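You operate a simulated robot arm through the tools that you are given. There is no shell and no other tool.

You are at the controls of a simulated two-armed robot. One attempt, no reset.

JOB
Top the glossy square chocolate with nibs and close it in the red box next to it.
Fine: use the yellow square of the turntable, turned under the mill and left there; open the mill slider to grind and close it after; no crumbs on the turntable.

The check looks at the end state, three seconds after you hand in, the way a careful person would. Anything else that was tipped, shoved, dropped, spilled or broken makes it a failure.

ROBOT AND FRAMES
Two 7-joint arms with fingered hands on one trunk that stands fixed in place. Base frame: the origin is at the foot of the trunk, x ahead of it, y to its left, z up; the work surface is at about z = 80. Lengths are in cm, angles in rad, forces in N, time in s.
The left shoulder is at [7.3, 15.5, 113.4], the right one opposite. With the tool pointing down near the work surface each hand reaches from about 44 to 86 cm from the base axis, measured 20 degrees to its own side. Payload 4 kg a hand.
The TCP of each hand is the grasp point between the finger pads, 3 cm short of the fingertips. In the tool frame z runs along the fingers and y along their closing line. The gripper opens to 10.4 cm; its body begins 3.5 cm behind the TCP. The gripper is a hand of 3 fingers: y runs from the thumb to the fingers, the wrist lies at [-1.5, -10.4, -17.8] in the tool frame, and closing takes about 1.5 s.
Orientation is told as [roll, pitch, yaw] about the base's x, y, z axes, in that order, counted from this pose: with the fingers straight down and the wrist toward the robot, the tool's x, y and z point along [0, 1, 0], [1, 0, 0] and [0, 0, -1] of the base frame.

CONTROLS
- The arms move only by the tool drive_tool. It takes "left_deltas", "right_deltas" or both (then of equal length, played together; a hand with none holds still); each is a list of rows, each a list of 6 numbers: the shift along the tool's x, y, z in cm, then the turn, a rotation vector about the tool's x, y, z in rad. In form: [[x, y, z, rx, ry, rz], ...]. A call has 1 to 20 rows; each row is the pose to reach, as a shift and turn from the pose commanded when the call began, along the tool's axes at that moment. "left_grip" and "right_grip" are, for a hand that has rows, the opening, from 0 (shut) to 1 (fully open), set as the call begins (left out, the last holds). Each row takes 0.2 s and may step no farther than 5 cm and 0.15 rad from the row before; otherwise, or with a gripper value out of range, the whole call is refused. Where a pose cannot be reached the arm comes as near as it can. A force on the tool above 40 N (or 10 N above the force at the start of the call, whichever is more), or a blocked arm, ends the call early, and 0.2 s more pass. Each finger travels about 15.3 cm/s and halts on what it meets, pressing with about 24 N; the grip force reading is that of the motor and also rises with nothing between the fingers. The clock runs only during rows and for 0.2 s after the last one: add rows that repeat a pose to give the fingers time. The reply holds the time, the measured pose of the TCP, the force on the tool along the base axes, the opening and the grip force, in the units named above and with some noise, with the torque about the TCP (base axes, N m) and any sound that the robot's microphone picked up.
- Cameras (640 x 400 px; columns grow to the right, rows downward): "scene" is now at [14.18, -1.37, 136.98]; the picture's right is [-0.15, -0.99, 0.00], its down [-0.51, 0.08, -0.86] and it looks along [0.85, -0.13, -0.52] (base axes); focal length 311 px, centre (320, 200). "left" rides on the left gripper at [-6.4, -9.4, -11.7] in its tool frame; the picture's right is [-0.72, -0.33, 0.61], its down [0.64, -0.65, 0.40] and it looks along [0.27, 0.68, 0.68] (tool axes); focal length 238 px, centre (320, 200). "right" rides on the right gripper at [6.4, -9.4, -11.7] in its tool frame; the picture's right is [-0.72, 0.33, -0.61], its down [-0.64, -0.65, 0.40] and it looks along [-0.27, 0.68, 0.68] (tool axes); focal length 238 px, centre (320, 200). There is no depth. A picture from a camera that has moved, and an enlarged one, comes with that camera's place and axes in the base frame and with its lens.
- camera(camera): a new picture of that camera. No time passes.
- slide_trunk(by): slides the trunk up (or, below 0, down) by that many cm; the arms and the scene camera ride with it, the base frame stays. It gives what a move gives, with no picture.
- grasp_type(shape, hand): the hand has 3 fingers and takes this shape, open, in about a second: jaw (thumb against the fingers, like two jaws); tri (thumb and two fingers); tip (a fingertip pinch); poke (one finger out to press); point (the index stretched); flat (the hand flat); cup (the hand cupped); fist (a fist). The gripper value then closes the fingers along that shape, each until it touches; the sizes above hold for jaw. It gives what a move gives, with no picture.
- turn_head(pan, tilt): turns the head with the scene camera to pan (to the left, within 1.501 rad either way) and tilt (down, from -0.506 to 1.204), counted from straight ahead of the robot. It gives what a move gives.
- enlarge(camera, box): a new picture of the part [left, top, right, bottom] of that camera's present view, enlarged. No time passes.
- finish_job(): hands the job in; it is judged then, once.

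Places have to be worked out from the pictures, the camera data and where the tool is seen. Open the grippers and draw the arms clear of the work before you hand the job in, unless the task says otherwise.

The tools are called as name(argument=value, ...) on one line, values as JSON. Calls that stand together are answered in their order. drive_tool: Moves the arms, as the interface text tells. Its arguments: {"type":"object","properties":{"left_deltas":{"type":"array"},"left_grip":{"type":"number"},"right_deltas":{"type":"array"},"right_grip":{"type":"number"}},"required":[]} The other tools are called the same way: slide_trunk (by) moves the trunk up or down; grasp_type (shape, hand) gives the hand a shape; turn_head (pan, tilt) turns the head that bears the scene camera; camera (camera) takes a picture; enlarge (camera, box) takes an enlarged picture of a part of a camera's view; finish_job () hands the job in.

At the start:

```text
t: 0.0
left_eef_pos: [54.31, 22.2, 118.39]
left_orientation: [0.001, 0.002, 0.001]
left_wrist_force: [0.7, 0.4, 0.3]
left_moment: [-0.02, -0.02, -0.02]
left_opening: 10.36
left_gripper_force: 0.1
left_shape: jaw
right_eef_pos: [53.51, -29.52, 118.27]
right_orientation: [-0.002, 0.002, 0.0]
right_wrist_force: [-0.1, 0.2, 0.0]
right_moment: [0.01, 0.0, 0.02]
right_opening: 10.35
right_gripper_force: 0.1
right_shape: jaw
trunk travel left (down, up): [-55.0, 39.0]
head pan, tilt (commanded): [-0.152, 0.539]
```

scene: 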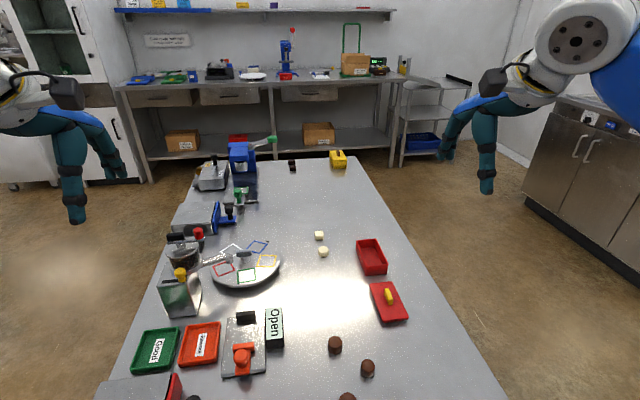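
right: 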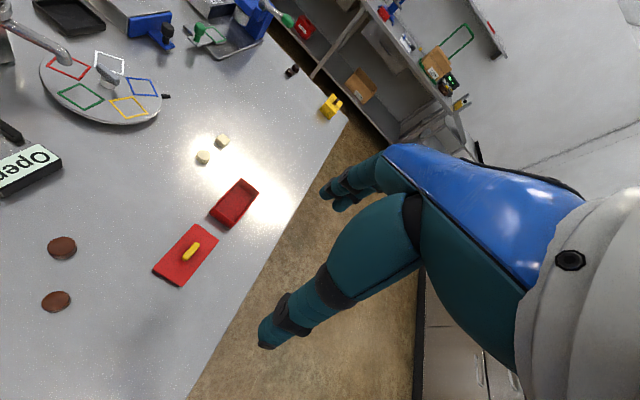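
left: 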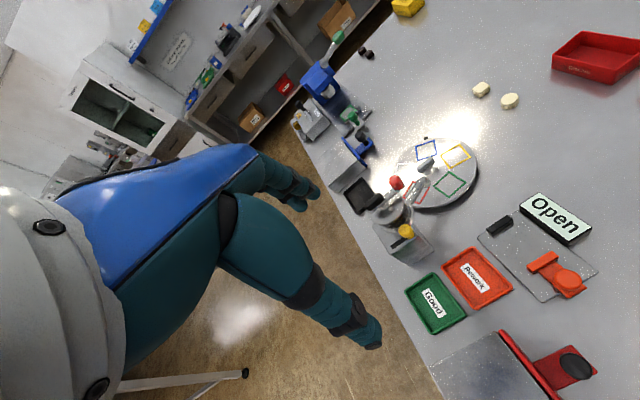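

I'll start by looking closely at the work area: the turntable, the mill, the chocolates and the red box.

enlarge(camera="scene", box=[140, 210, 300, 330])

enlarge(camera="scene", box=[290, 220, 430, 400])

enlarge(camera="left", box=[330, 60, 550, 270])

enlarge(camera="right", box=[0, 0, 280, 320])

```text
3.33 times, centred on (220, 270) of scene
camera zoom: at [14.18, -1.37, 136.98], right [-0.15, -0.99, 0.0], down [-0.51, 0.08, -0.86], along [0.85, -0.13, -0.52], focal length 1036 px, centre (653, -33)
```

zoom: 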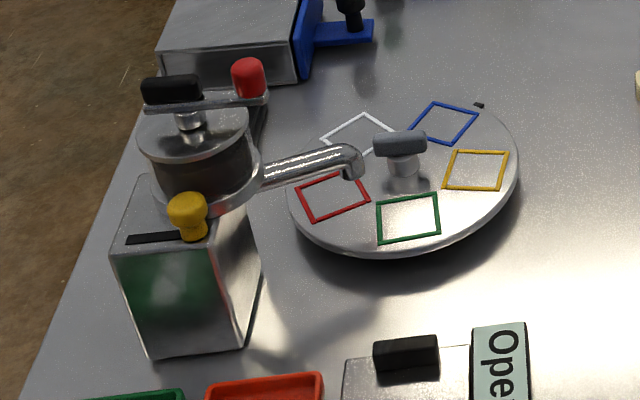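

```text
2.22 times, centred on (360, 310) of scene
camera zoom: at [14.18, -1.37, 136.98], right [-0.15, -0.99, 0.0], down [-0.51, 0.08, -0.86], along [0.85, -0.13, -0.52], focal length 691 px, centre (231, -44)
```

zoom: 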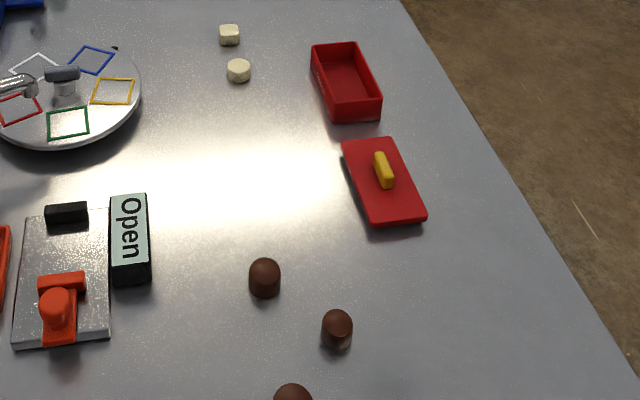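

```text
1.90 times, centred on (440, 165) of left
camera zoom: at [44.92, 15.81, 130.15], right [-0.33, -0.72, -0.61], down [-0.65, 0.64, -0.4], along [0.68, 0.27, -0.68], focal length 454 px, centre (91, 267)
```

zoom: 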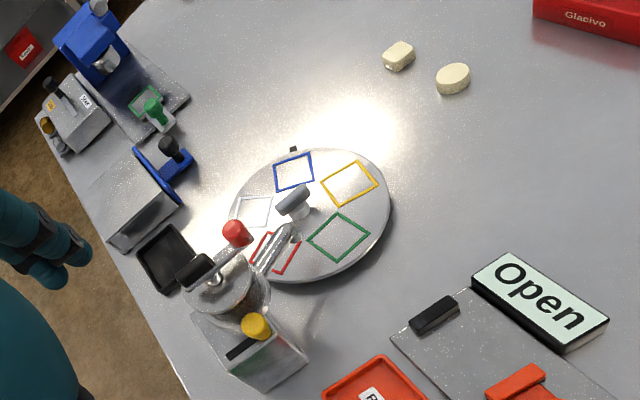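

```text
1.25 times, centred on (140, 160) of right
camera zoom: at [44.03, -23.22, 129.93], right [0.33, -0.72, 0.61], down [-0.65, -0.64, -0.4], along [0.68, -0.27, -0.68], focal length 298 px, centre (545, 250)
```

zoom: 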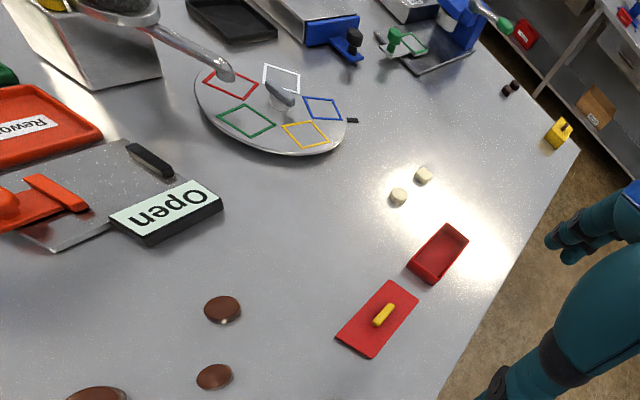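

The brown ones visible look round and there are white ones; I need to see the near part of the table, so I tilt the head down.

turn_head(pan=0.0, tilt=1.0)

camera(camera="scene")

```text
t: 0.9
left_eef_pos: [54.13, 22.2, 118.52]
left_orientation: [0.0, -0.001, 0.001]
left_wrist_force: [-0.5, 1.0, -0.6]
left_moment: [-0.02, 0.02, 0.01]
left_opening: 10.34
left_gripper_force: 0.1
left_shape: jaw
right_eef_pos: [53.38, -29.39, 118.41]
right_orientation: [0.002, 0.0, -0.001]
right_wrist_force: [-0.2, 0.5, 0.3]
right_moment: [0.03, -0.05, -0.01]
right_opening: 10.37
right_gripper_force: 0.1
right_shape: jaw
trunk travel left (down, up): [-55.0, 39.0]
head pan, tilt (commanded): [0.0, 1.0]
```

```text
taken
camera scene: at [12.22, -0.02, 133.25], right [0.0, -1.0, 0.0], down [-0.84, 0.0, -0.54], along [0.54, 0.0, -0.84], focal length 311 px, centre (320, 200)
```

scene: 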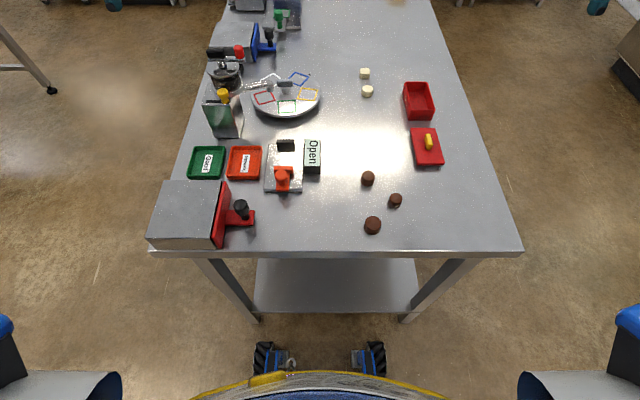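

enlarge(camera="scene", box=[330, 150, 430, 250])

enlarge(camera="scene", box=[140, 130, 340, 255])

enlarge(camera="scene", box=[190, 0, 390, 125])

enlarge(camera="scene", box=[340, 55, 460, 175])

```text
4.00 times, centred on (380, 200) of scene
camera zoom: at [12.22, -0.02, 133.25], right [0.0, -1.0, 0.0], down [-0.84, 0.0, -0.54], along [0.54, 0.0, -0.84], focal length 1244 px, centre (80, 200)
```

zoom: 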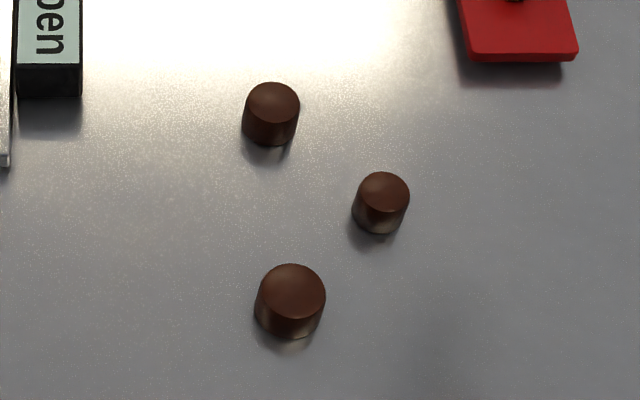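

```text
3.20 times, centred on (240, 192) of scene
camera zoom: at [12.22, -0.02, 133.25], right [0.0, -1.0, 0.0], down [-0.84, 0.0, -0.54], along [0.54, 0.0, -0.84], focal length 995 px, centre (576, 224)
```

zoom: 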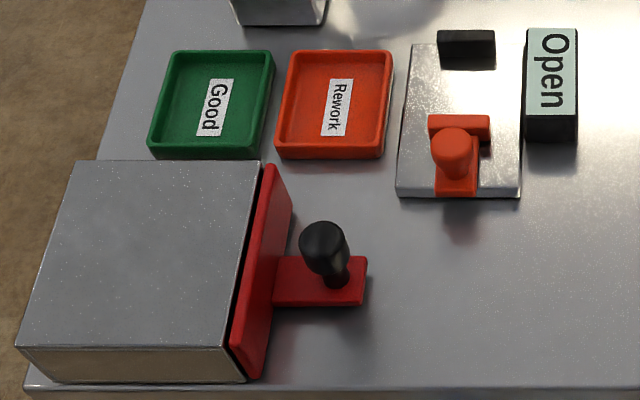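

```text
3.20 times, centred on (290, 62) of scene
camera zoom: at [12.22, -0.02, 133.25], right [0.0, -1.0, 0.0], down [-0.84, 0.0, -0.54], along [0.54, 0.0, -0.84], focal length 995 px, centre (416, 640)
```

zoom: 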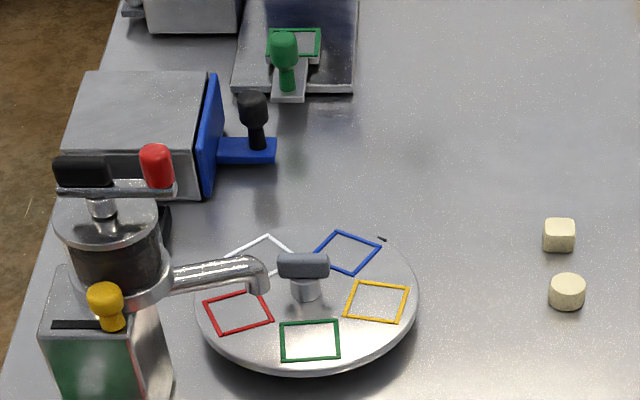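

```text
3.33 times, centred on (400, 115) of scene
camera zoom: at [12.22, -0.02, 133.25], right [0.0, -1.0, 0.0], down [-0.84, 0.0, -0.54], along [0.54, 0.0, -0.84], focal length 1036 px, centre (53, 483)
```

zoom: 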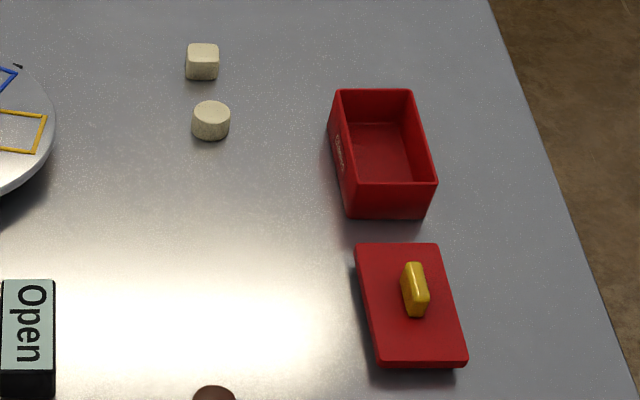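

I'll look at the far end of the table too, where dark pieces and a yellow item were visible.

turn_head(pan=0.0, tilt=0.5)

camera(camera="scene")

enlarge(camera="scene", box=[250, 125, 390, 225])

enlarge(camera="scene", box=[170, 120, 310, 220])

```text
t: 1.8
left_eef_pos: [54.14, 22.2, 118.41]
left_orientation: [-0.001, -0.001, 0.003]
left_wrist_force: [0.2, -0.2, 0.5]
left_moment: [-0.01, 0.01, 0.0]
left_opening: 10.34
left_gripper_force: 0.0
left_shape: jaw
right_eef_pos: [53.46, -29.47, 118.4]
right_orientation: [0.0, 0.0, 0.0]
right_wrist_force: [-0.6, -1.3, -0.2]
right_moment: [-0.02, 0.02, 0.0]
right_opening: 10.37
right_gripper_force: 0.1
right_shape: jaw
trunk travel left (down, up): [-55.0, 39.0]
head pan, tilt (commanded): [0.0, 0.499]
```

```text
taken
camera scene: at [14.38, -0.02, 137.34], right [0.0, -1.0, 0.0], down [-0.48, 0.0, -0.88], along [0.88, 0.0, -0.48], focal length 311 px, centre (320, 200)
```

scene: 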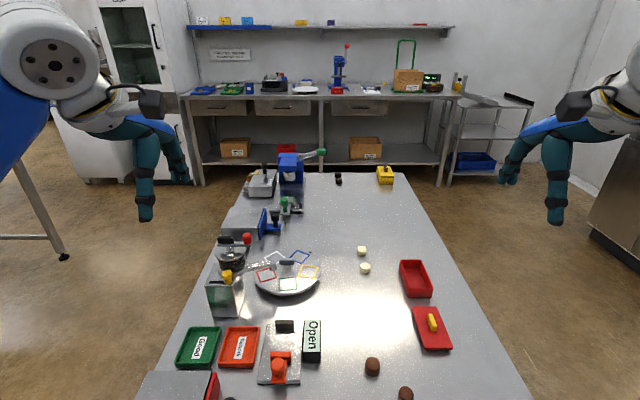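

```text
4.00 times, centred on (320, 175) of scene
camera zoom: at [14.38, -0.02, 137.34], right [0.0, -1.0, 0.0], down [-0.48, 0.0, -0.88], along [0.88, 0.0, -0.48], focal length 1244 px, centre (320, 300)
```

zoom: 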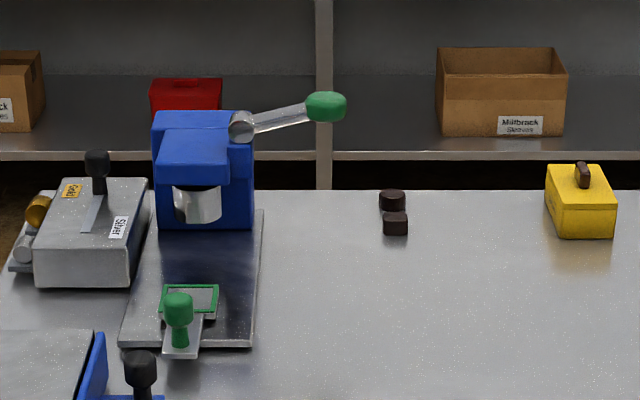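

```text
4.00 times, centred on (240, 170) of scene
camera zoom: at [14.38, -0.02, 137.34], right [0.0, -1.0, 0.0], down [-0.48, 0.0, -0.88], along [0.88, 0.0, -0.48], focal length 1244 px, centre (640, 320)
```

zoom: 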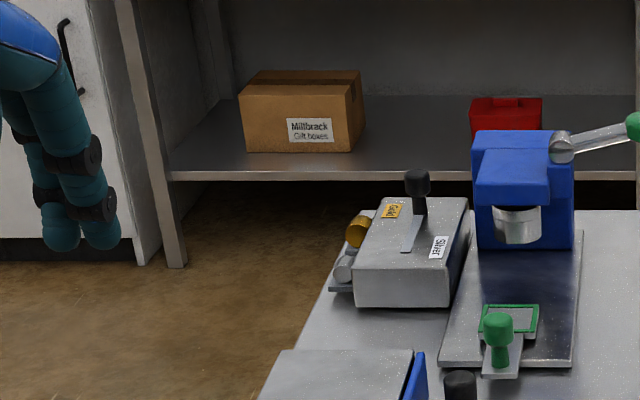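

Cream square and round pieces sit at about (86,-12) and (78,-12), the red box near (72,-23) and its lid near (60,-24). I move the right hand closer to get a good look at those chocolates.

drive_tool(right_deltas=[[2, 2, 2.5, 0, 0, 0], [4, 4, 5, 0, 0, 0], [6, 6, 7.5, 0, 0, 0], [8, 8, 10, 0, 0, 0], [10, 10, 12.5, 0, 0, 0], [12, 12, 15, 0, 0, 0], [14, 13, 17, 0, 0, 0]])

camera(camera="right")

```text
t: 3.4
left_eef_pos: [54.25, 22.27, 118.45]
left_orientation: [-0.002, 0.0, 0.001]
left_wrist_force: [0.9, 0.3, 0.4]
left_moment: [-0.03, 0.02, -0.01]
left_opening: 10.37
left_gripper_force: 0.0
left_shape: jaw
right_eef_pos: [66.44, -15.48, 101.35]
right_orientation: [-0.001, -0.001, 0.0]
right_wrist_force: [0.4, 0.3, 0.3]
right_moment: [-0.02, -0.01, -0.03]
right_opening: 10.37
right_gripper_force: 0.2
right_shape: jaw
trunk travel left (down, up): [-55.0, 39.0]
head pan, tilt (commanded): [0.0, 0.499]
```

```text
taken
camera right: at [56.98, -9.09, 112.94], right [0.33, -0.72, 0.61], down [-0.65, -0.64, -0.4], along [0.68, -0.27, -0.68], focal length 238 px, centre (320, 200)
```

right: 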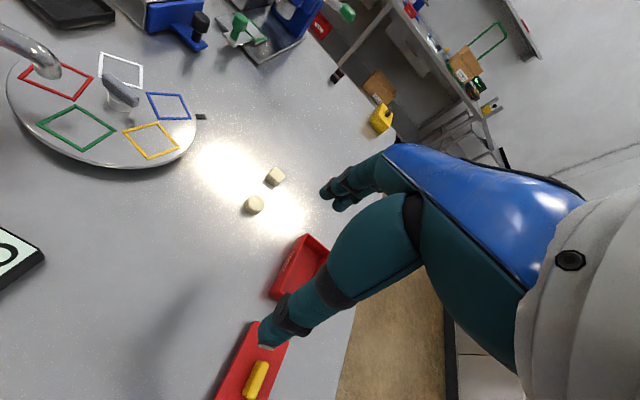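

enlarge(camera="right", box=[220, 140, 320, 230])

enlarge(camera="right", box=[0, 20, 220, 180])

enlarge(camera="right", box=[320, 50, 420, 150])

```text
4.44 times, centred on (270, 185) of right
camera zoom: at [56.98, -9.09, 112.94], right [0.33, -0.72, 0.61], down [-0.65, -0.64, -0.4], along [0.68, -0.27, -0.68], focal length 1059 px, centre (542, 267)
```

zoom: 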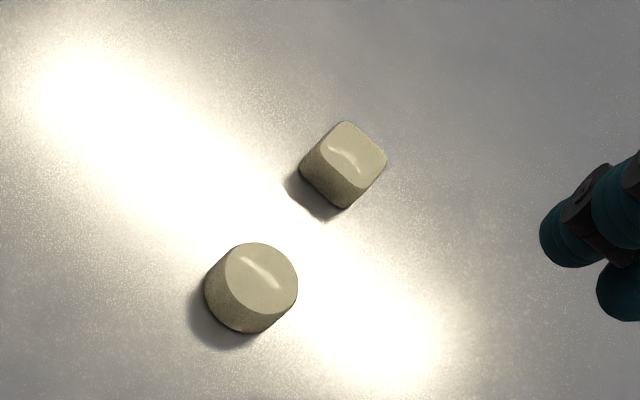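

```text
2.50 times, centred on (110, 100) of right
camera zoom: at [56.98, -9.09, 112.94], right [0.33, -0.72, 0.61], down [-0.65, -0.64, -0.4], along [0.68, -0.27, -0.68], focal length 596 px, centre (845, 450)
```

zoom: 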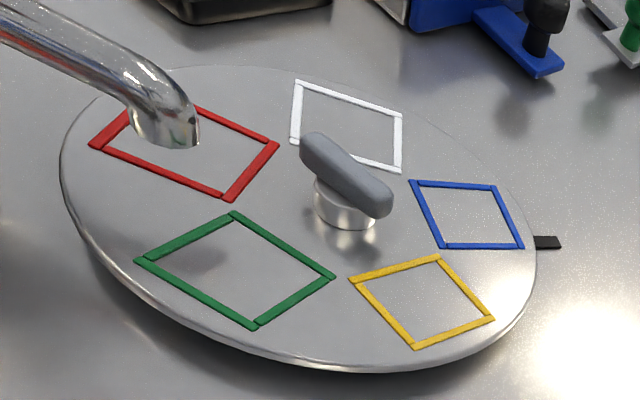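

```text
4.00 times, centred on (370, 100) of right
camera zoom: at [56.98, -9.09, 112.94], right [0.33, -0.72, 0.61], down [-0.65, -0.64, -0.4], along [0.68, -0.27, -0.68], focal length 953 px, centre (120, 600)
```

zoom: 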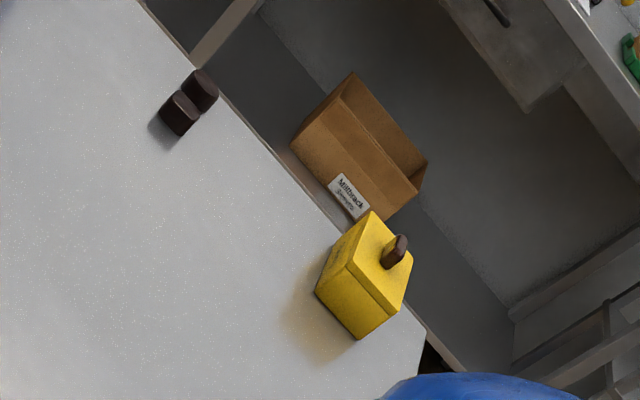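

Both cream pieces are glossy on top; the square one at about (85,-12) beside the red box is the target. Turntable centre is about (76.5,8.5), yellow square about (76.3,3.1), and the spout outlet about (72,11.4,86). I lower the left hand for a closer look at the mill and slider.

drive_tool(left_deltas=[[0, 1, 3, 0, 0, 0], [0, 2, 7, 0, 0, 0], [-1, 3, 11, 0, 0, 0], [-2, 4, 14, 0, 0, 0]])

camera(camera="left")

enlarge(camera="left", box=[320, 120, 560, 300])

```text
t: 4.4
left_eef_pos: [58.19, 20.01, 104.41]
left_orientation: [-0.001, -0.001, -0.001]
left_wrist_force: [-0.5, -0.6, -0.2]
left_moment: [0.01, 0.03, -0.02]
left_opening: 10.38
left_gripper_force: 0.1
left_shape: jaw
right_eef_pos: [66.42, -15.53, 101.34]
right_orientation: [0.001, 0.0, 0.003]
right_wrist_force: [0.0, 0.3, 0.6]
right_moment: [-0.02, -0.01, -0.01]
right_opening: 10.36
right_gripper_force: 0.0
right_shape: jaw
trunk travel left (down, up): [-55.0, 39.0]
head pan, tilt (commanded): [0.0, 0.499]
```

```text
taken
camera left: at [48.78, 13.79, 116.16], right [-0.33, -0.72, -0.61], down [-0.65, 0.64, -0.4], along [0.68, 0.27, -0.68], focal length 238 px, centre (320, 200)
```

left: 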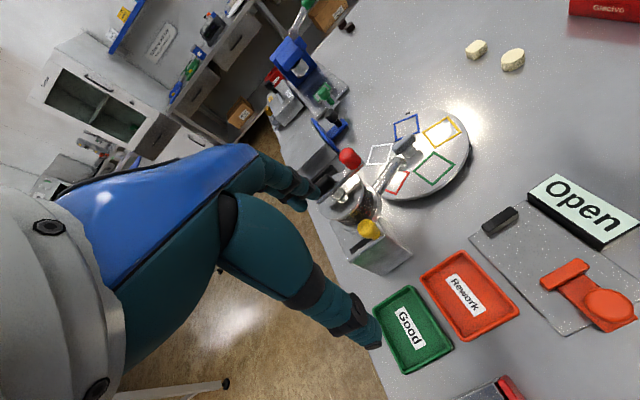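

```text
2.22 times, centred on (440, 210) of left
camera zoom: at [48.78, 13.79, 116.16], right [-0.33, -0.72, -0.61], down [-0.65, 0.64, -0.4], along [0.68, 0.27, -0.68], focal length 530 px, centre (53, 178)
```

zoom: 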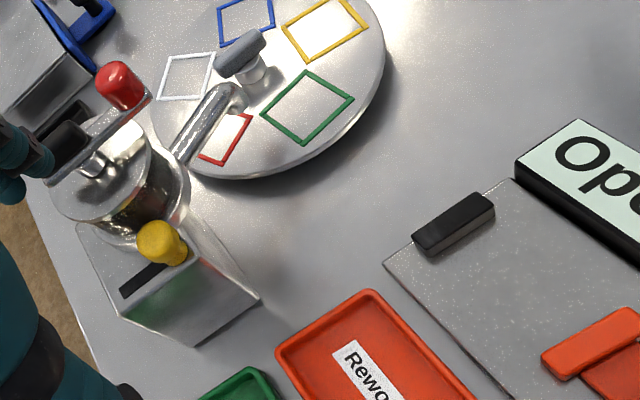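

The mill's yellow slider knob is at about (64,19.5,91.7), with its slot running about 3.5 cm toward +y. Now I look at my own hand to learn the finger layout before choosing grasps.

turn_head(pan=-0.2, tilt=0.65)

camera(camera="scene")

enlarge(camera="scene", box=[280, 90, 480, 250])

```text
t: 5.2
left_eef_pos: [58.12, 20.15, 104.43]
left_orientation: [0.0, -0.002, 0.001]
left_wrist_force: [-0.6, -0.2, 0.3]
left_moment: [0.02, -0.01, 0.01]
left_opening: 10.38
left_gripper_force: 0.1
left_shape: jaw
right_eef_pos: [66.36, -15.49, 101.46]
right_orientation: [0.0, 0.0, -0.001]
right_wrist_force: [-0.8, 0.4, -0.6]
right_moment: [-0.04, -0.02, 0.01]
right_opening: 10.37
right_gripper_force: 0.0
right_shape: jaw
trunk travel left (down, up): [-55.0, 39.0]
head pan, tilt (commanded): [-0.201, 0.649]
```

```text
taken
camera scene: at [13.83, -1.67, 136.01], right [-0.2, -0.98, 0.0], down [-0.59, 0.12, -0.8], along [0.78, -0.16, -0.61], focal length 311 px, centre (320, 200)
```

scene: 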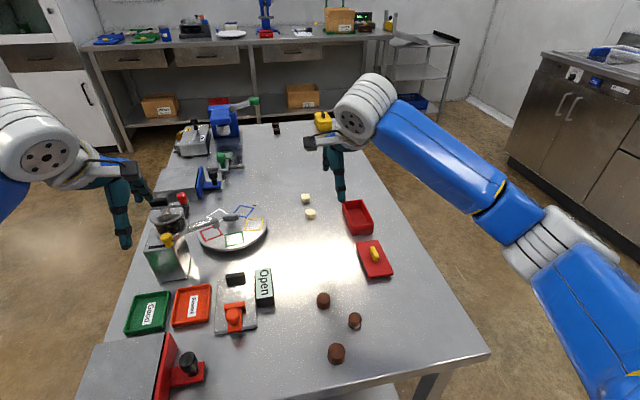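

```text
2.50 times, centred on (380, 170) of scene
camera zoom: at [13.83, -1.67, 136.01], right [-0.2, -0.98, 0.0], down [-0.59, 0.12, -0.8], along [0.78, -0.16, -0.61], focal length 777 px, centre (170, 275)
```

zoom: 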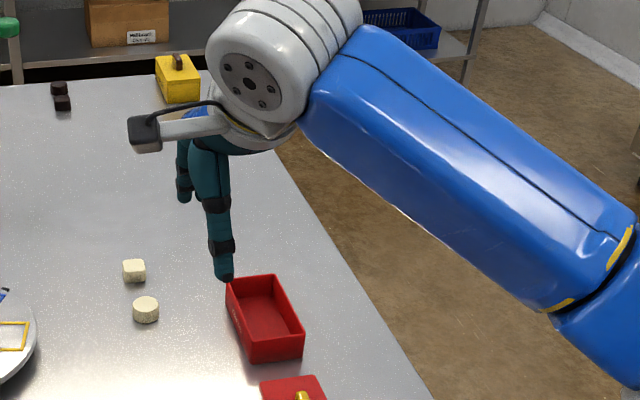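

I zoom on the right hand's own fingers in its wrist camera to judge their thickness and spacing.

enlarge(camera="right", box=[240, 130, 460, 370])

grasp_type(hand="right", shape="tip")

enlarge(camera="right", box=[240, 130, 460, 370])

enlarge(camera="scene", box=[280, 90, 480, 250])

```text
1.67 times, centred on (350, 250) of right
camera zoom: at [56.89, -9.2, 113.01], right [0.33, -0.72, 0.61], down [-0.65, -0.64, -0.4], along [0.68, -0.27, -0.68], focal length 397 px, centre (270, 117)
```

zoom: 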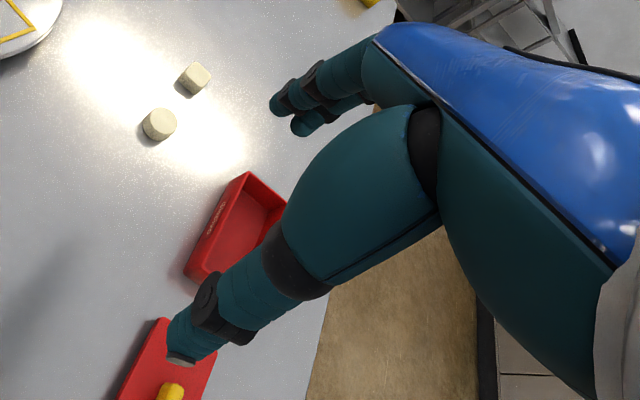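

```text
t: 6.1
left_eef_pos: [58.07, 20.2, 104.37]
left_orientation: [0.0, 0.0, 0.002]
left_wrist_force: [0.1, -0.6, 0.5]
left_moment: [0.02, 0.02, -0.04]
left_opening: 10.37
left_gripper_force: 0.0
left_shape: jaw
right_eef_pos: [66.4, -15.46, 101.46]
right_orientation: [0.0, 0.001, 0.002]
right_wrist_force: [-0.2, -1.0, 0.7]
right_moment: [0.0, -0.02, 0.0]
right_opening: 10.38
right_gripper_force: 0.0
right_shape: tip
trunk travel left (down, up): [-55.0, 39.0]
head pan, tilt (commanded): [-0.201, 0.649]
```

```text
1.67 times, centred on (350, 250) of right
camera zoom: at [56.9, -9.18, 113.01], right [0.33, -0.72, 0.61], down [-0.65, -0.64, -0.4], along [0.68, -0.27, -0.68], focal length 397 px, centre (270, 117)
```

zoom: 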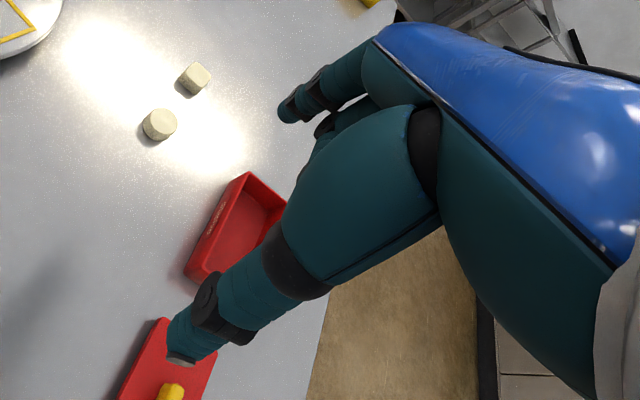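

```text
2.50 times, centred on (380, 170) of scene
camera zoom: at [13.84, -1.66, 136.0], right [-0.2, -0.98, 0.0], down [-0.59, 0.12, -0.79], along [0.78, -0.16, -0.61], focal length 777 px, centre (170, 275)
```

zoom: 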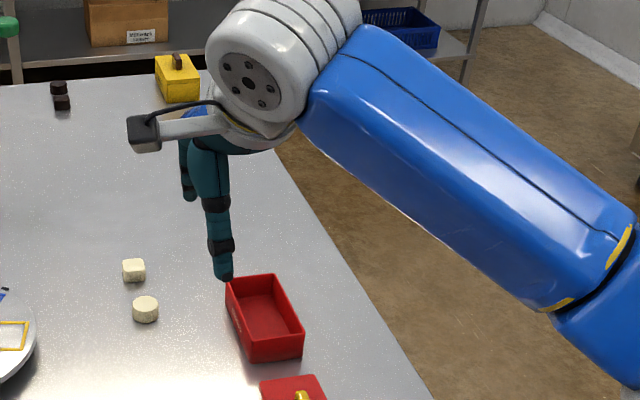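

In "tip" shape one finger folds and only the thumb and index remain. I close it in free air to see where the fingertips meet.

drive_tool(right_deltas=[[0, 0, 0, 0, 0, 0], [0, 0, 0, 0, 0, 0], [0, 0, 0, 0, 0, 0], [0, 0, 0, 0, 0, 0], [0, 0, 0, 0, 0, 0], [0, 0, 0, 0, 0, 0], [0, 0, 0, 0, 0, 0], [0, 0, 0, 0, 0, 0]], right_grip=0.2)

enlarge(camera="right", box=[240, 130, 460, 370])

enlarge(camera="scene", box=[280, 90, 480, 250])

```text
t: 7.9
left_eef_pos: [58.05, 20.15, 104.41]
left_orientation: [0.0, 0.0, 0.002]
left_wrist_force: [-0.7, 0.0, 0.4]
left_moment: [0.03, 0.02, 0.0]
left_opening: 10.38
left_gripper_force: 0.0
left_shape: jaw
right_eef_pos: [66.38, -15.4, 101.38]
right_orientation: [0.001, 0.001, 0.001]
right_wrist_force: [-0.4, 0.2, -1.4]
right_moment: [-0.03, 0.04, 0.02]
right_opening: 2.14
right_gripper_force: 0.0
right_shape: tip
trunk travel left (down, up): [-55.0, 39.0]
head pan, tilt (commanded): [-0.201, 0.649]
```

```text
1.67 times, centred on (350, 250) of right
camera zoom: at [56.9, -9.19, 113.01], right [0.33, -0.72, 0.61], down [-0.65, -0.64, -0.4], along [0.68, -0.27, -0.68], focal length 397 px, centre (270, 117)
```

zoom: 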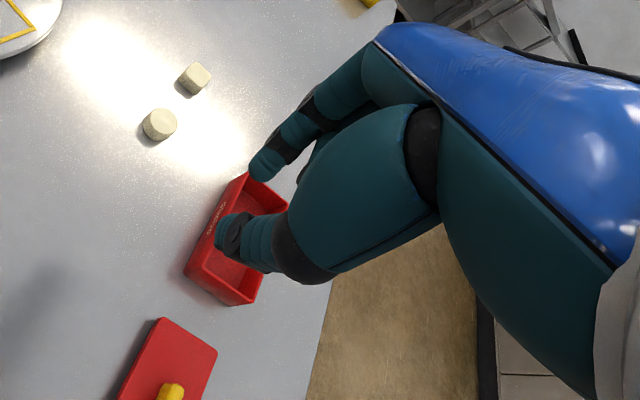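

```text
2.50 times, centred on (380, 170) of scene
camera zoom: at [13.84, -1.66, 136.0], right [-0.2, -0.98, 0.0], down [-0.59, 0.12, -0.79], along [0.78, -0.16, -0.61], focal length 777 px, centre (170, 275)
```

zoom: 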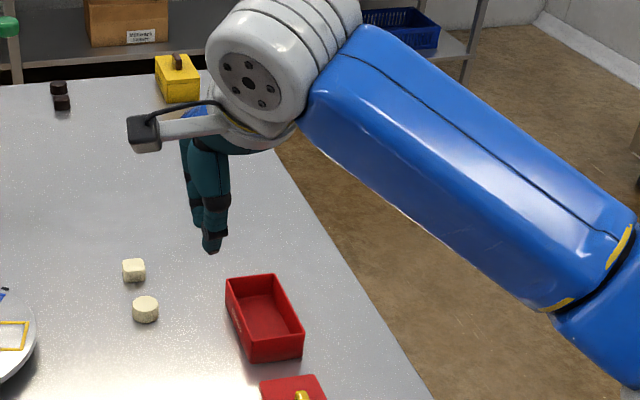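

Fingertips meet about 3 cm beyond the TCP as expected. For turning the bar on the turntable I'm considering a single extended finger, so I check the "poke" shape on the left hand.

grasp_type(hand="left", shape="poke")

turn_head(pan=0.15, tilt=0.65)

camera(camera="scene")

enlarge(camera="scene", box=[170, 90, 350, 270])

camera(camera="left")

```text
t: 8.8
left_eef_pos: [58.15, 20.19, 104.48]
left_orientation: [0.001, 0.001, 0.0]
left_wrist_force: [-0.4, 0.5, 0.1]
left_moment: [-0.01, 0.01, 0.02]
left_opening: 0.0
left_gripper_force: 0.1
left_shape: poke
right_eef_pos: [66.42, -15.41, 101.35]
right_orientation: [0.001, -0.001, -0.001]
right_wrist_force: [0.6, -0.8, 0.2]
right_moment: [-0.03, -0.01, 0.0]
right_opening: 2.12
right_gripper_force: 0.0
right_shape: tip
trunk travel left (down, up): [-55.0, 39.0]
head pan, tilt (commanded): [-0.201, 0.649]
```

```text
t: 9.6
left_eef_pos: [58.12, 20.23, 104.34]
left_orientation: [0.0, 0.0, 0.001]
left_wrist_force: [0.0, -0.5, -0.4]
left_moment: [-0.02, 0.02, 0.04]
left_opening: 0.03
left_gripper_force: 0.0
left_shape: poke
right_eef_pos: [66.52, -15.41, 101.56]
right_orientation: [0.001, 0.0, 0.002]
right_wrist_force: [0.1, 0.4, -0.4]
right_moment: [0.01, 0.01, 0.01]
right_opening: 2.15
right_gripper_force: 0.0
right_shape: tip
trunk travel left (down, up): [-55.0, 39.0]
head pan, tilt (commanded): [0.15, 0.649]
```

```text
taken
camera scene: at [13.91, 1.36, 136.0], right [0.15, -0.99, 0.0], down [-0.6, -0.09, -0.79], along [0.79, 0.12, -0.61], focal length 311 px, centre (320, 200)
```

scene: 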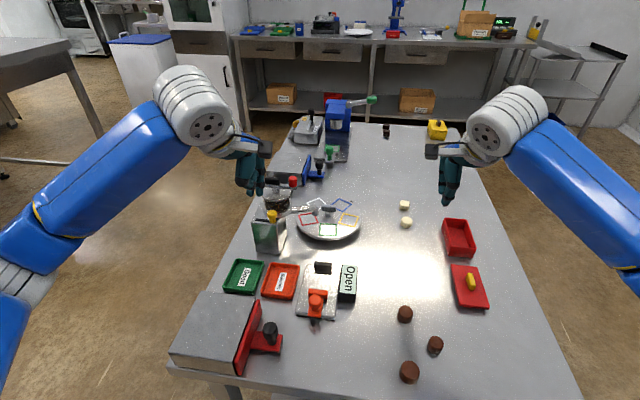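

```text
2.22 times, centred on (260, 180) of scene
camera zoom: at [13.91, 1.36, 136.0], right [0.15, -0.99, 0.0], down [-0.6, -0.09, -0.79], along [0.79, 0.12, -0.61], focal length 691 px, centre (453, 244)
```

zoom: 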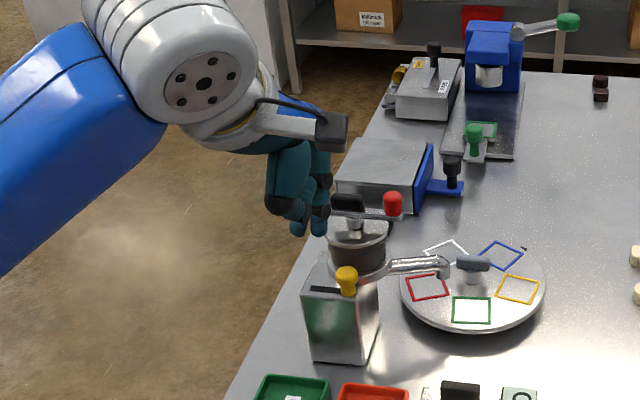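

```text
taken
camera left: at [48.71, 13.85, 116.2], right [-0.33, -0.72, -0.61], down [-0.65, 0.64, -0.4], along [0.68, 0.27, -0.68], focal length 238 px, centre (320, 200)
```

left: 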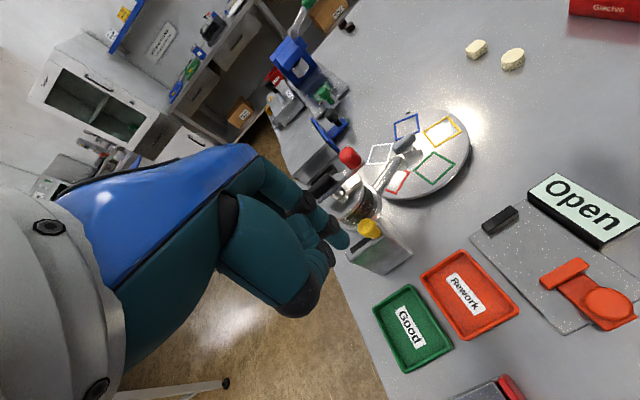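

The poke finger protrudes little beyond the folded ones; I check the "point" shape instead.

grasp_type(hand="left", shape="point")

camera(camera="left")

enlarge(camera="scene", box=[170, 90, 350, 270])

```text
t: 10.5
left_eef_pos: [58.18, 20.16, 104.37]
left_orientation: [-0.001, -0.001, 0.003]
left_wrist_force: [-0.5, 1.6, 0.0]
left_moment: [0.0, -0.01, 0.03]
left_opening: 0.0
left_gripper_force: 0.1
left_shape: point
right_eef_pos: [66.51, -15.56, 101.43]
right_orientation: [-0.001, 0.001, -0.001]
right_wrist_force: [-0.2, 0.1, -0.3]
right_moment: [-0.04, -0.01, 0.02]
right_opening: 2.11
right_gripper_force: 0.0
right_shape: tip
trunk travel left (down, up): [-55.0, 39.0]
head pan, tilt (commanded): [0.15, 0.649]
```

```text
taken
camera left: at [48.71, 13.85, 116.2], right [-0.33, -0.72, -0.61], down [-0.65, 0.64, -0.4], along [0.68, 0.27, -0.68], focal length 238 px, centre (320, 200)
```

left: 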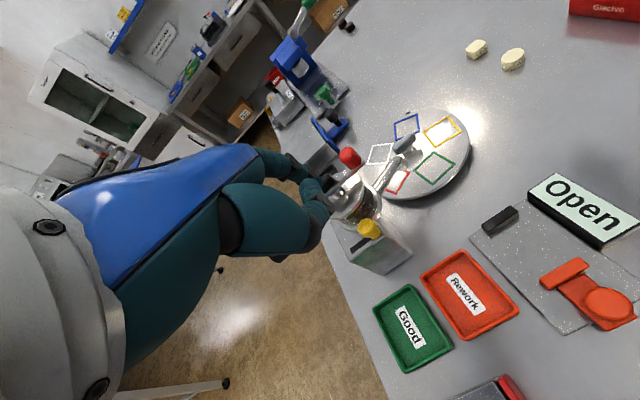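

```text
2.22 times, centred on (260, 180) of scene
camera zoom: at [13.91, 1.37, 136.0], right [0.15, -0.99, 0.0], down [-0.6, -0.09, -0.79], along [0.79, 0.12, -0.61], focal length 691 px, centre (453, 244)
```

zoom: 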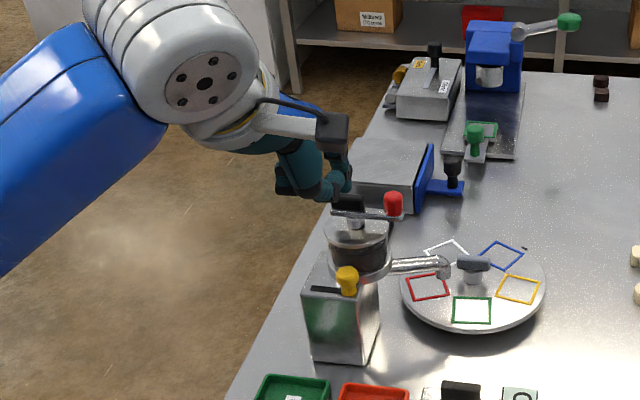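

"Point" does not help either. Before deciding how to work around the spout I want a low side view of the mill and turntable from the right, so I swing the right hand's camera around to look toward +y.

drive_tool(right_deltas=[[1.29, 0.47, 0.53, -0.0342, 0.0342, -0.1276], [2.58, 0.93, 1.07, -0.0684, 0.0684, -0.2553], [3.88, 1.4, 1.6, -0.1026, 0.1026, -0.3829], [5.17, 1.87, 2.13, -0.1368, 0.1368, -0.5106], [6.46, 2.33, 2.67, -0.171, 0.171, -0.6382], [7.75, 2.8, 3.2, -0.2053, 0.2053, -0.7659], [9.04, 3.27, 3.73, -0.2395, 0.2395, -0.8935], [10.33, 3.73, 4.27, -0.2737, 0.2737, -1.0211], [11.63, 4.2, 4.8, -0.3079, 0.3079, -1.1488], [12.92, 4.67, 5.33, -0.3421, 0.3421, -1.2764], [14.2, 5.13, 5.87, -0.3763, 0.3763, -1.4041], [15.5, 5.6, 6.4, -0.4105, 0.4105, -1.5317]])

camera(camera="right")

```text
t: 13.1
left_eef_pos: [58.05, 20.54, 104.32]
left_orientation: [-0.003, -0.001, 0.001]
left_wrist_force: [-0.6, 0.5, 1.1]
left_moment: [-0.04, 0.02, 0.02]
left_opening: 0.0
left_gripper_force: 0.1
left_shape: point
right_eef_pos: [71.16, 0.38, 95.15]
right_orientation: [0.0, -0.523, 1.576]
right_wrist_force: [-0.1, 0.6, -1.2]
right_moment: [-0.05, -0.02, -0.02]
right_opening: 2.14
right_gripper_force: 0.0
right_shape: tip
right hand out of reach, approached as far as the arm can: row 12
trunk travel left (down, up): [-55.0, 39.0]
head pan, tilt (commanded): [0.15, 0.649]
```

```text
taken
camera right: at [64.72, -13.66, 100.46], right [0.72, -0.02, 0.7], down [0.64, -0.36, -0.68], along [0.27, 0.93, -0.25], focal length 238 px, centre (320, 200)
```

right: 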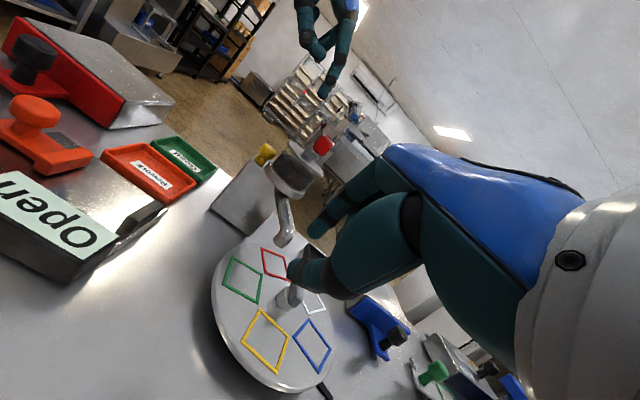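

Useful low view. I enlarge the mill and spout area.

enlarge(camera="right", box=[190, 120, 370, 290])

enlarge(camera="right", box=[200, 220, 350, 400])

```text
2.35 times, centred on (280, 205) of right
camera zoom: at [64.72, -13.66, 100.46], right [0.72, -0.02, 0.7], down [0.64, -0.36, -0.68], along [0.27, 0.93, -0.25], focal length 561 px, centre (414, 188)
```

zoom: 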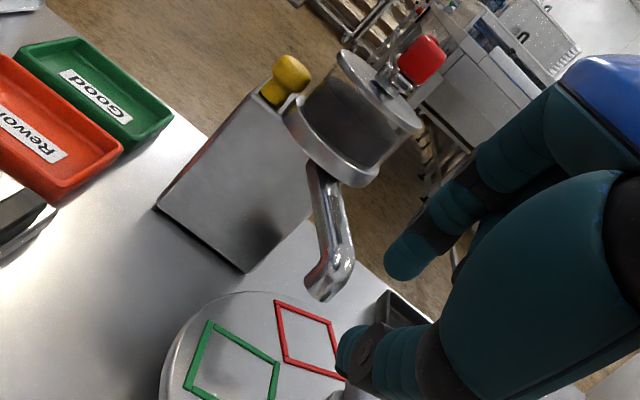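

```text
2.22 times, centred on (275, 310) of right
camera zoom: at [64.72, -13.66, 100.46], right [0.72, -0.02, 0.7], down [0.64, -0.36, -0.68], along [0.27, 0.93, -0.25], focal length 530 px, centre (420, -44)
```

zoom: 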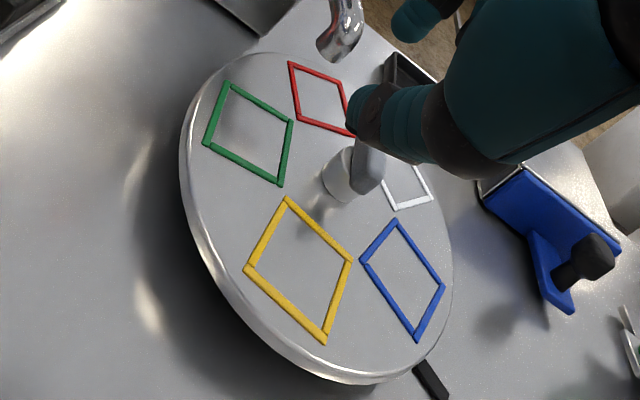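

Spout outlet triangulates to about (72.3,11.5,86.2), 4.5 cm above the disc; the mill body is at y>18. I swing the right hand back to the straight-down pose and close the fingertips to inspect them as a pusher for the turntable bar.

drive_tool(right_deltas=[[0.43, -0.41, -0.7, 0.0342, -0.0342, 0.1276], [0.87, -0.81, -1.39, 0.0684, -0.0684, 0.2553], [1.3, -1.22, -2.09, 0.1026, -0.1026, 0.3829], [1.73, -1.62, -2.79, 0.1368, -0.1368, 0.5106], [2.17, -2.03, -3.48, 0.171, -0.171, 0.6382], [2.6, -2.44, -4.18, 0.2053, -0.2053, 0.7659], [3.03, -2.84, -4.88, 0.2395, -0.2395, 0.8935], [3.47, -3.25, -5.57, 0.2737, -0.2737, 1.0211], [3.9, -3.65, -6.27, 0.3079, -0.3079, 1.1488], [4.33, -4.06, -6.97, 0.3421, -0.3421, 1.2764], [4.77, -4.46, -7.66, 0.3763, -0.3763, 1.4041], [5.2, -4.87, -8.36, 0.4105, -0.4105, 1.5317]], right_grip=0.0)

camera(camera="right")

camera(camera="left")

```text
t: 15.7
left_eef_pos: [58.15, 20.22, 104.34]
left_orientation: [-0.001, -0.001, 0.0]
left_wrist_force: [1.0, -1.0, -0.7]
left_moment: [-0.01, 0.01, 0.0]
left_opening: 0.01
left_gripper_force: 0.1
left_shape: point
right_eef_pos: [65.68, -8.13, 99.81]
right_orientation: [-0.001, -0.001, 0.0]
right_wrist_force: [-0.1, -0.7, 0.1]
right_moment: [-0.01, -0.01, -0.01]
right_opening: 0.0
right_gripper_force: 24.4
right_shape: tip
trunk travel left (down, up): [-55.0, 39.0]
head pan, tilt (commanded): [0.15, 0.649]
```

```text
taken
camera right: at [56.29, -1.82, 111.43], right [0.33, -0.72, 0.61], down [-0.65, -0.64, -0.4], along [0.68, -0.27, -0.68], focal length 238 px, centre (320, 200)
```

right: 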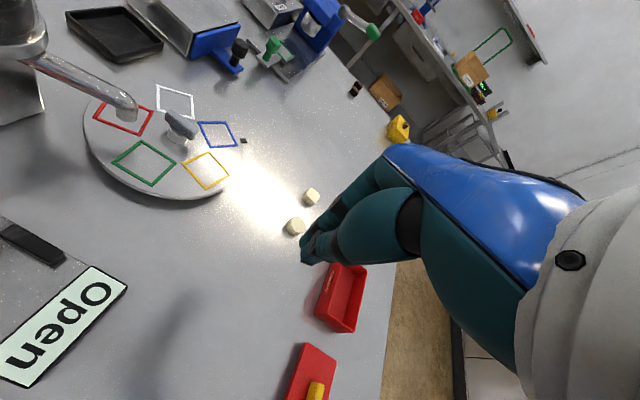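

```text
taken
camera left: at [48.71, 13.95, 116.19], right [-0.33, -0.72, -0.61], down [-0.65, 0.64, -0.41], along [0.68, 0.27, -0.68], focal length 238 px, centre (320, 200)
```

left: 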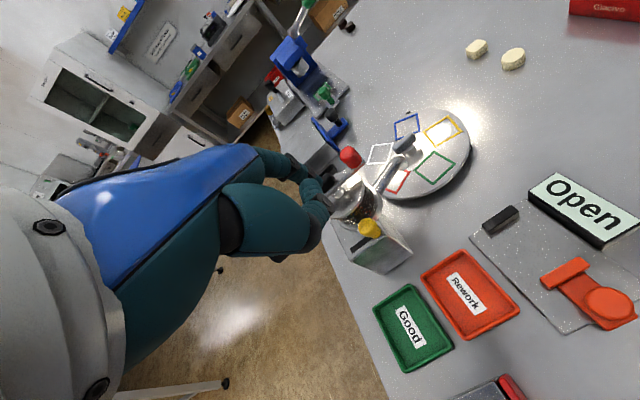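

enlarge(camera="right", box=[270, 150, 430, 280])

turn_head(pan=0.0, tilt=0.75)

enlarge(camera="scene", box=[240, 60, 440, 220])

```text
3.08 times, centred on (350, 215) of right
camera zoom: at [56.29, -1.82, 111.43], right [0.33, -0.72, 0.61], down [-0.65, -0.64, -0.4], along [0.68, -0.27, -0.68], focal length 733 px, centre (228, 154)
```

zoom: 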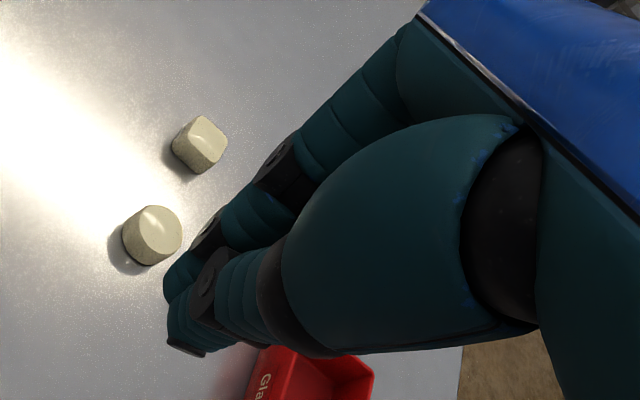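

```text
t: 16.4
left_eef_pos: [58.06, 20.22, 104.37]
left_orientation: [-0.002, 0.001, 0.002]
left_wrist_force: [-0.3, 0.6, 0.2]
left_moment: [-0.01, 0.0, 0.0]
left_opening: 0.0
left_gripper_force: 0.0
left_shape: point
right_eef_pos: [65.86, -8.23, 99.86]
right_orientation: [0.0, 0.0, 0.001]
right_wrist_force: [-0.1, -0.4, 0.5]
right_moment: [0.0, 0.01, -0.01]
right_opening: 0.01
right_gripper_force: 24.0
right_shape: tip
trunk travel left (down, up): [-55.0, 39.0]
head pan, tilt (commanded): [0.0, 0.75]
```

```text
2.50 times, centred on (340, 140) of scene
camera zoom: at [13.62, 0.13, 135.15], right [0.0, -1.0, 0.0], down [-0.68, 0.0, -0.73], along [0.73, 0.0, -0.68], focal length 777 px, centre (270, 350)
```

zoom: 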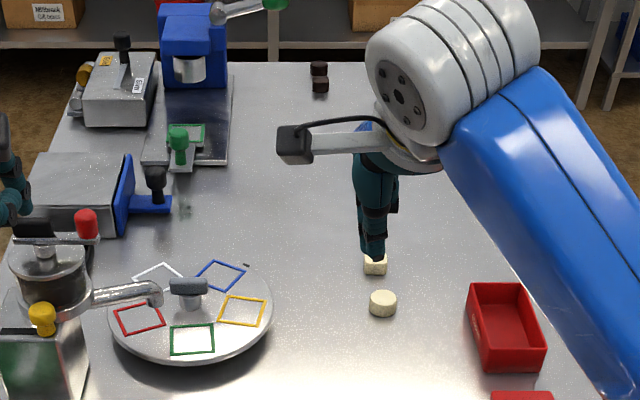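

The closed fingertips make a slender pusher. I lean the right hand slightly away from the mill and bring it over the far side of the bar's -y end, at about (79.4,6.6), still high above the disc.

drive_tool(right_deltas=[[2.12, 1.93, 1.13, -0.0242, 0.0356, -0.003], [4.24, 3.86, 2.26, -0.0483, 0.0711, -0.0061], [6.36, 5.79, 3.39, -0.0725, 0.1067, -0.0091], [8.49, 7.71, 4.51, -0.0966, 0.1422, -0.0121], [10.61, 9.64, 5.64, -0.1208, 0.1778, -0.0151], [12.73, 11.57, 6.77, -0.1449, 0.2133, -0.0182], [14.85, 13.5, 7.9, -0.1691, 0.2489, -0.0212]])

camera(camera="right")

enlarge(camera="left", box=[330, 80, 510, 220])

enlarge(camera="scene", box=[220, 60, 420, 220])

```text
t: 18.0
left_eef_pos: [58.19, 20.34, 104.36]
left_orientation: [-0.002, 0.0, 0.002]
left_wrist_force: [0.2, 0.9, 0.6]
left_moment: [-0.02, -0.01, 0.02]
left_opening: 0.0
left_gripper_force: 0.1
left_shape: point
right_eef_pos: [79.46, 6.69, 91.89]
right_orientation: [0.247, -0.171, 0.001]
right_wrist_force: [0.5, 0.0, 0.3]
right_moment: [-0.03, -0.01, -0.03]
right_opening: 0.01
right_gripper_force: 24.3
right_shape: tip
trunk travel left (down, up): [-55.0, 39.0]
head pan, tilt (commanded): [0.0, 0.75]
```

```text
taken
camera right: at [67.82, 10.09, 102.98], right [0.25, -0.85, 0.47], down [-0.55, -0.52, -0.65], along [0.8, -0.09, -0.6], focal length 238 px, centre (320, 200)
```

right: 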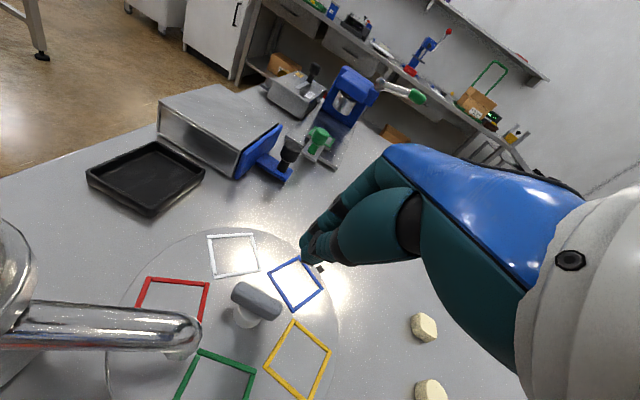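

```text
2.86 times, centred on (420, 150) of left
camera zoom: at [48.75, 14.06, 116.15], right [-0.33, -0.72, -0.61], down [-0.65, 0.64, -0.41], along [0.68, 0.27, -0.68], focal length 681 px, centre (34, 343)
```

zoom: 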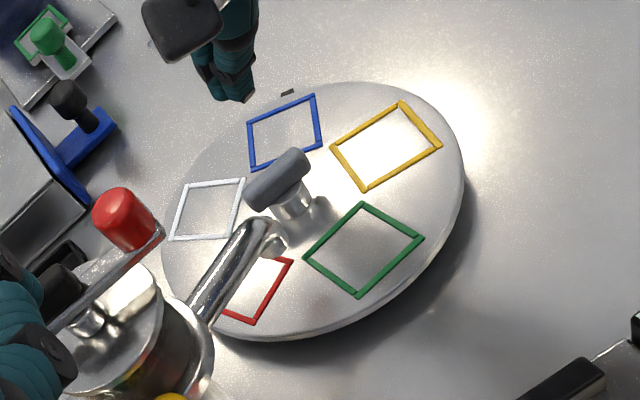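

```text
2.50 times, centred on (320, 140) of scene
camera zoom: at [13.69, 0.37, 135.13], right [0.0, -1.0, 0.0], down [-0.68, 0.0, -0.73], along [0.73, 0.0, -0.68], focal length 777 px, centre (320, 350)
```

zoom: 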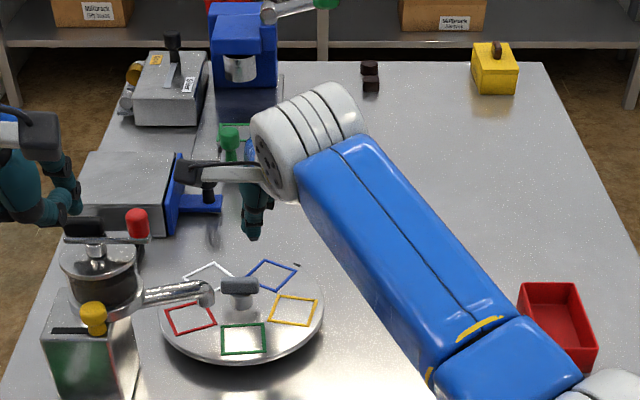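

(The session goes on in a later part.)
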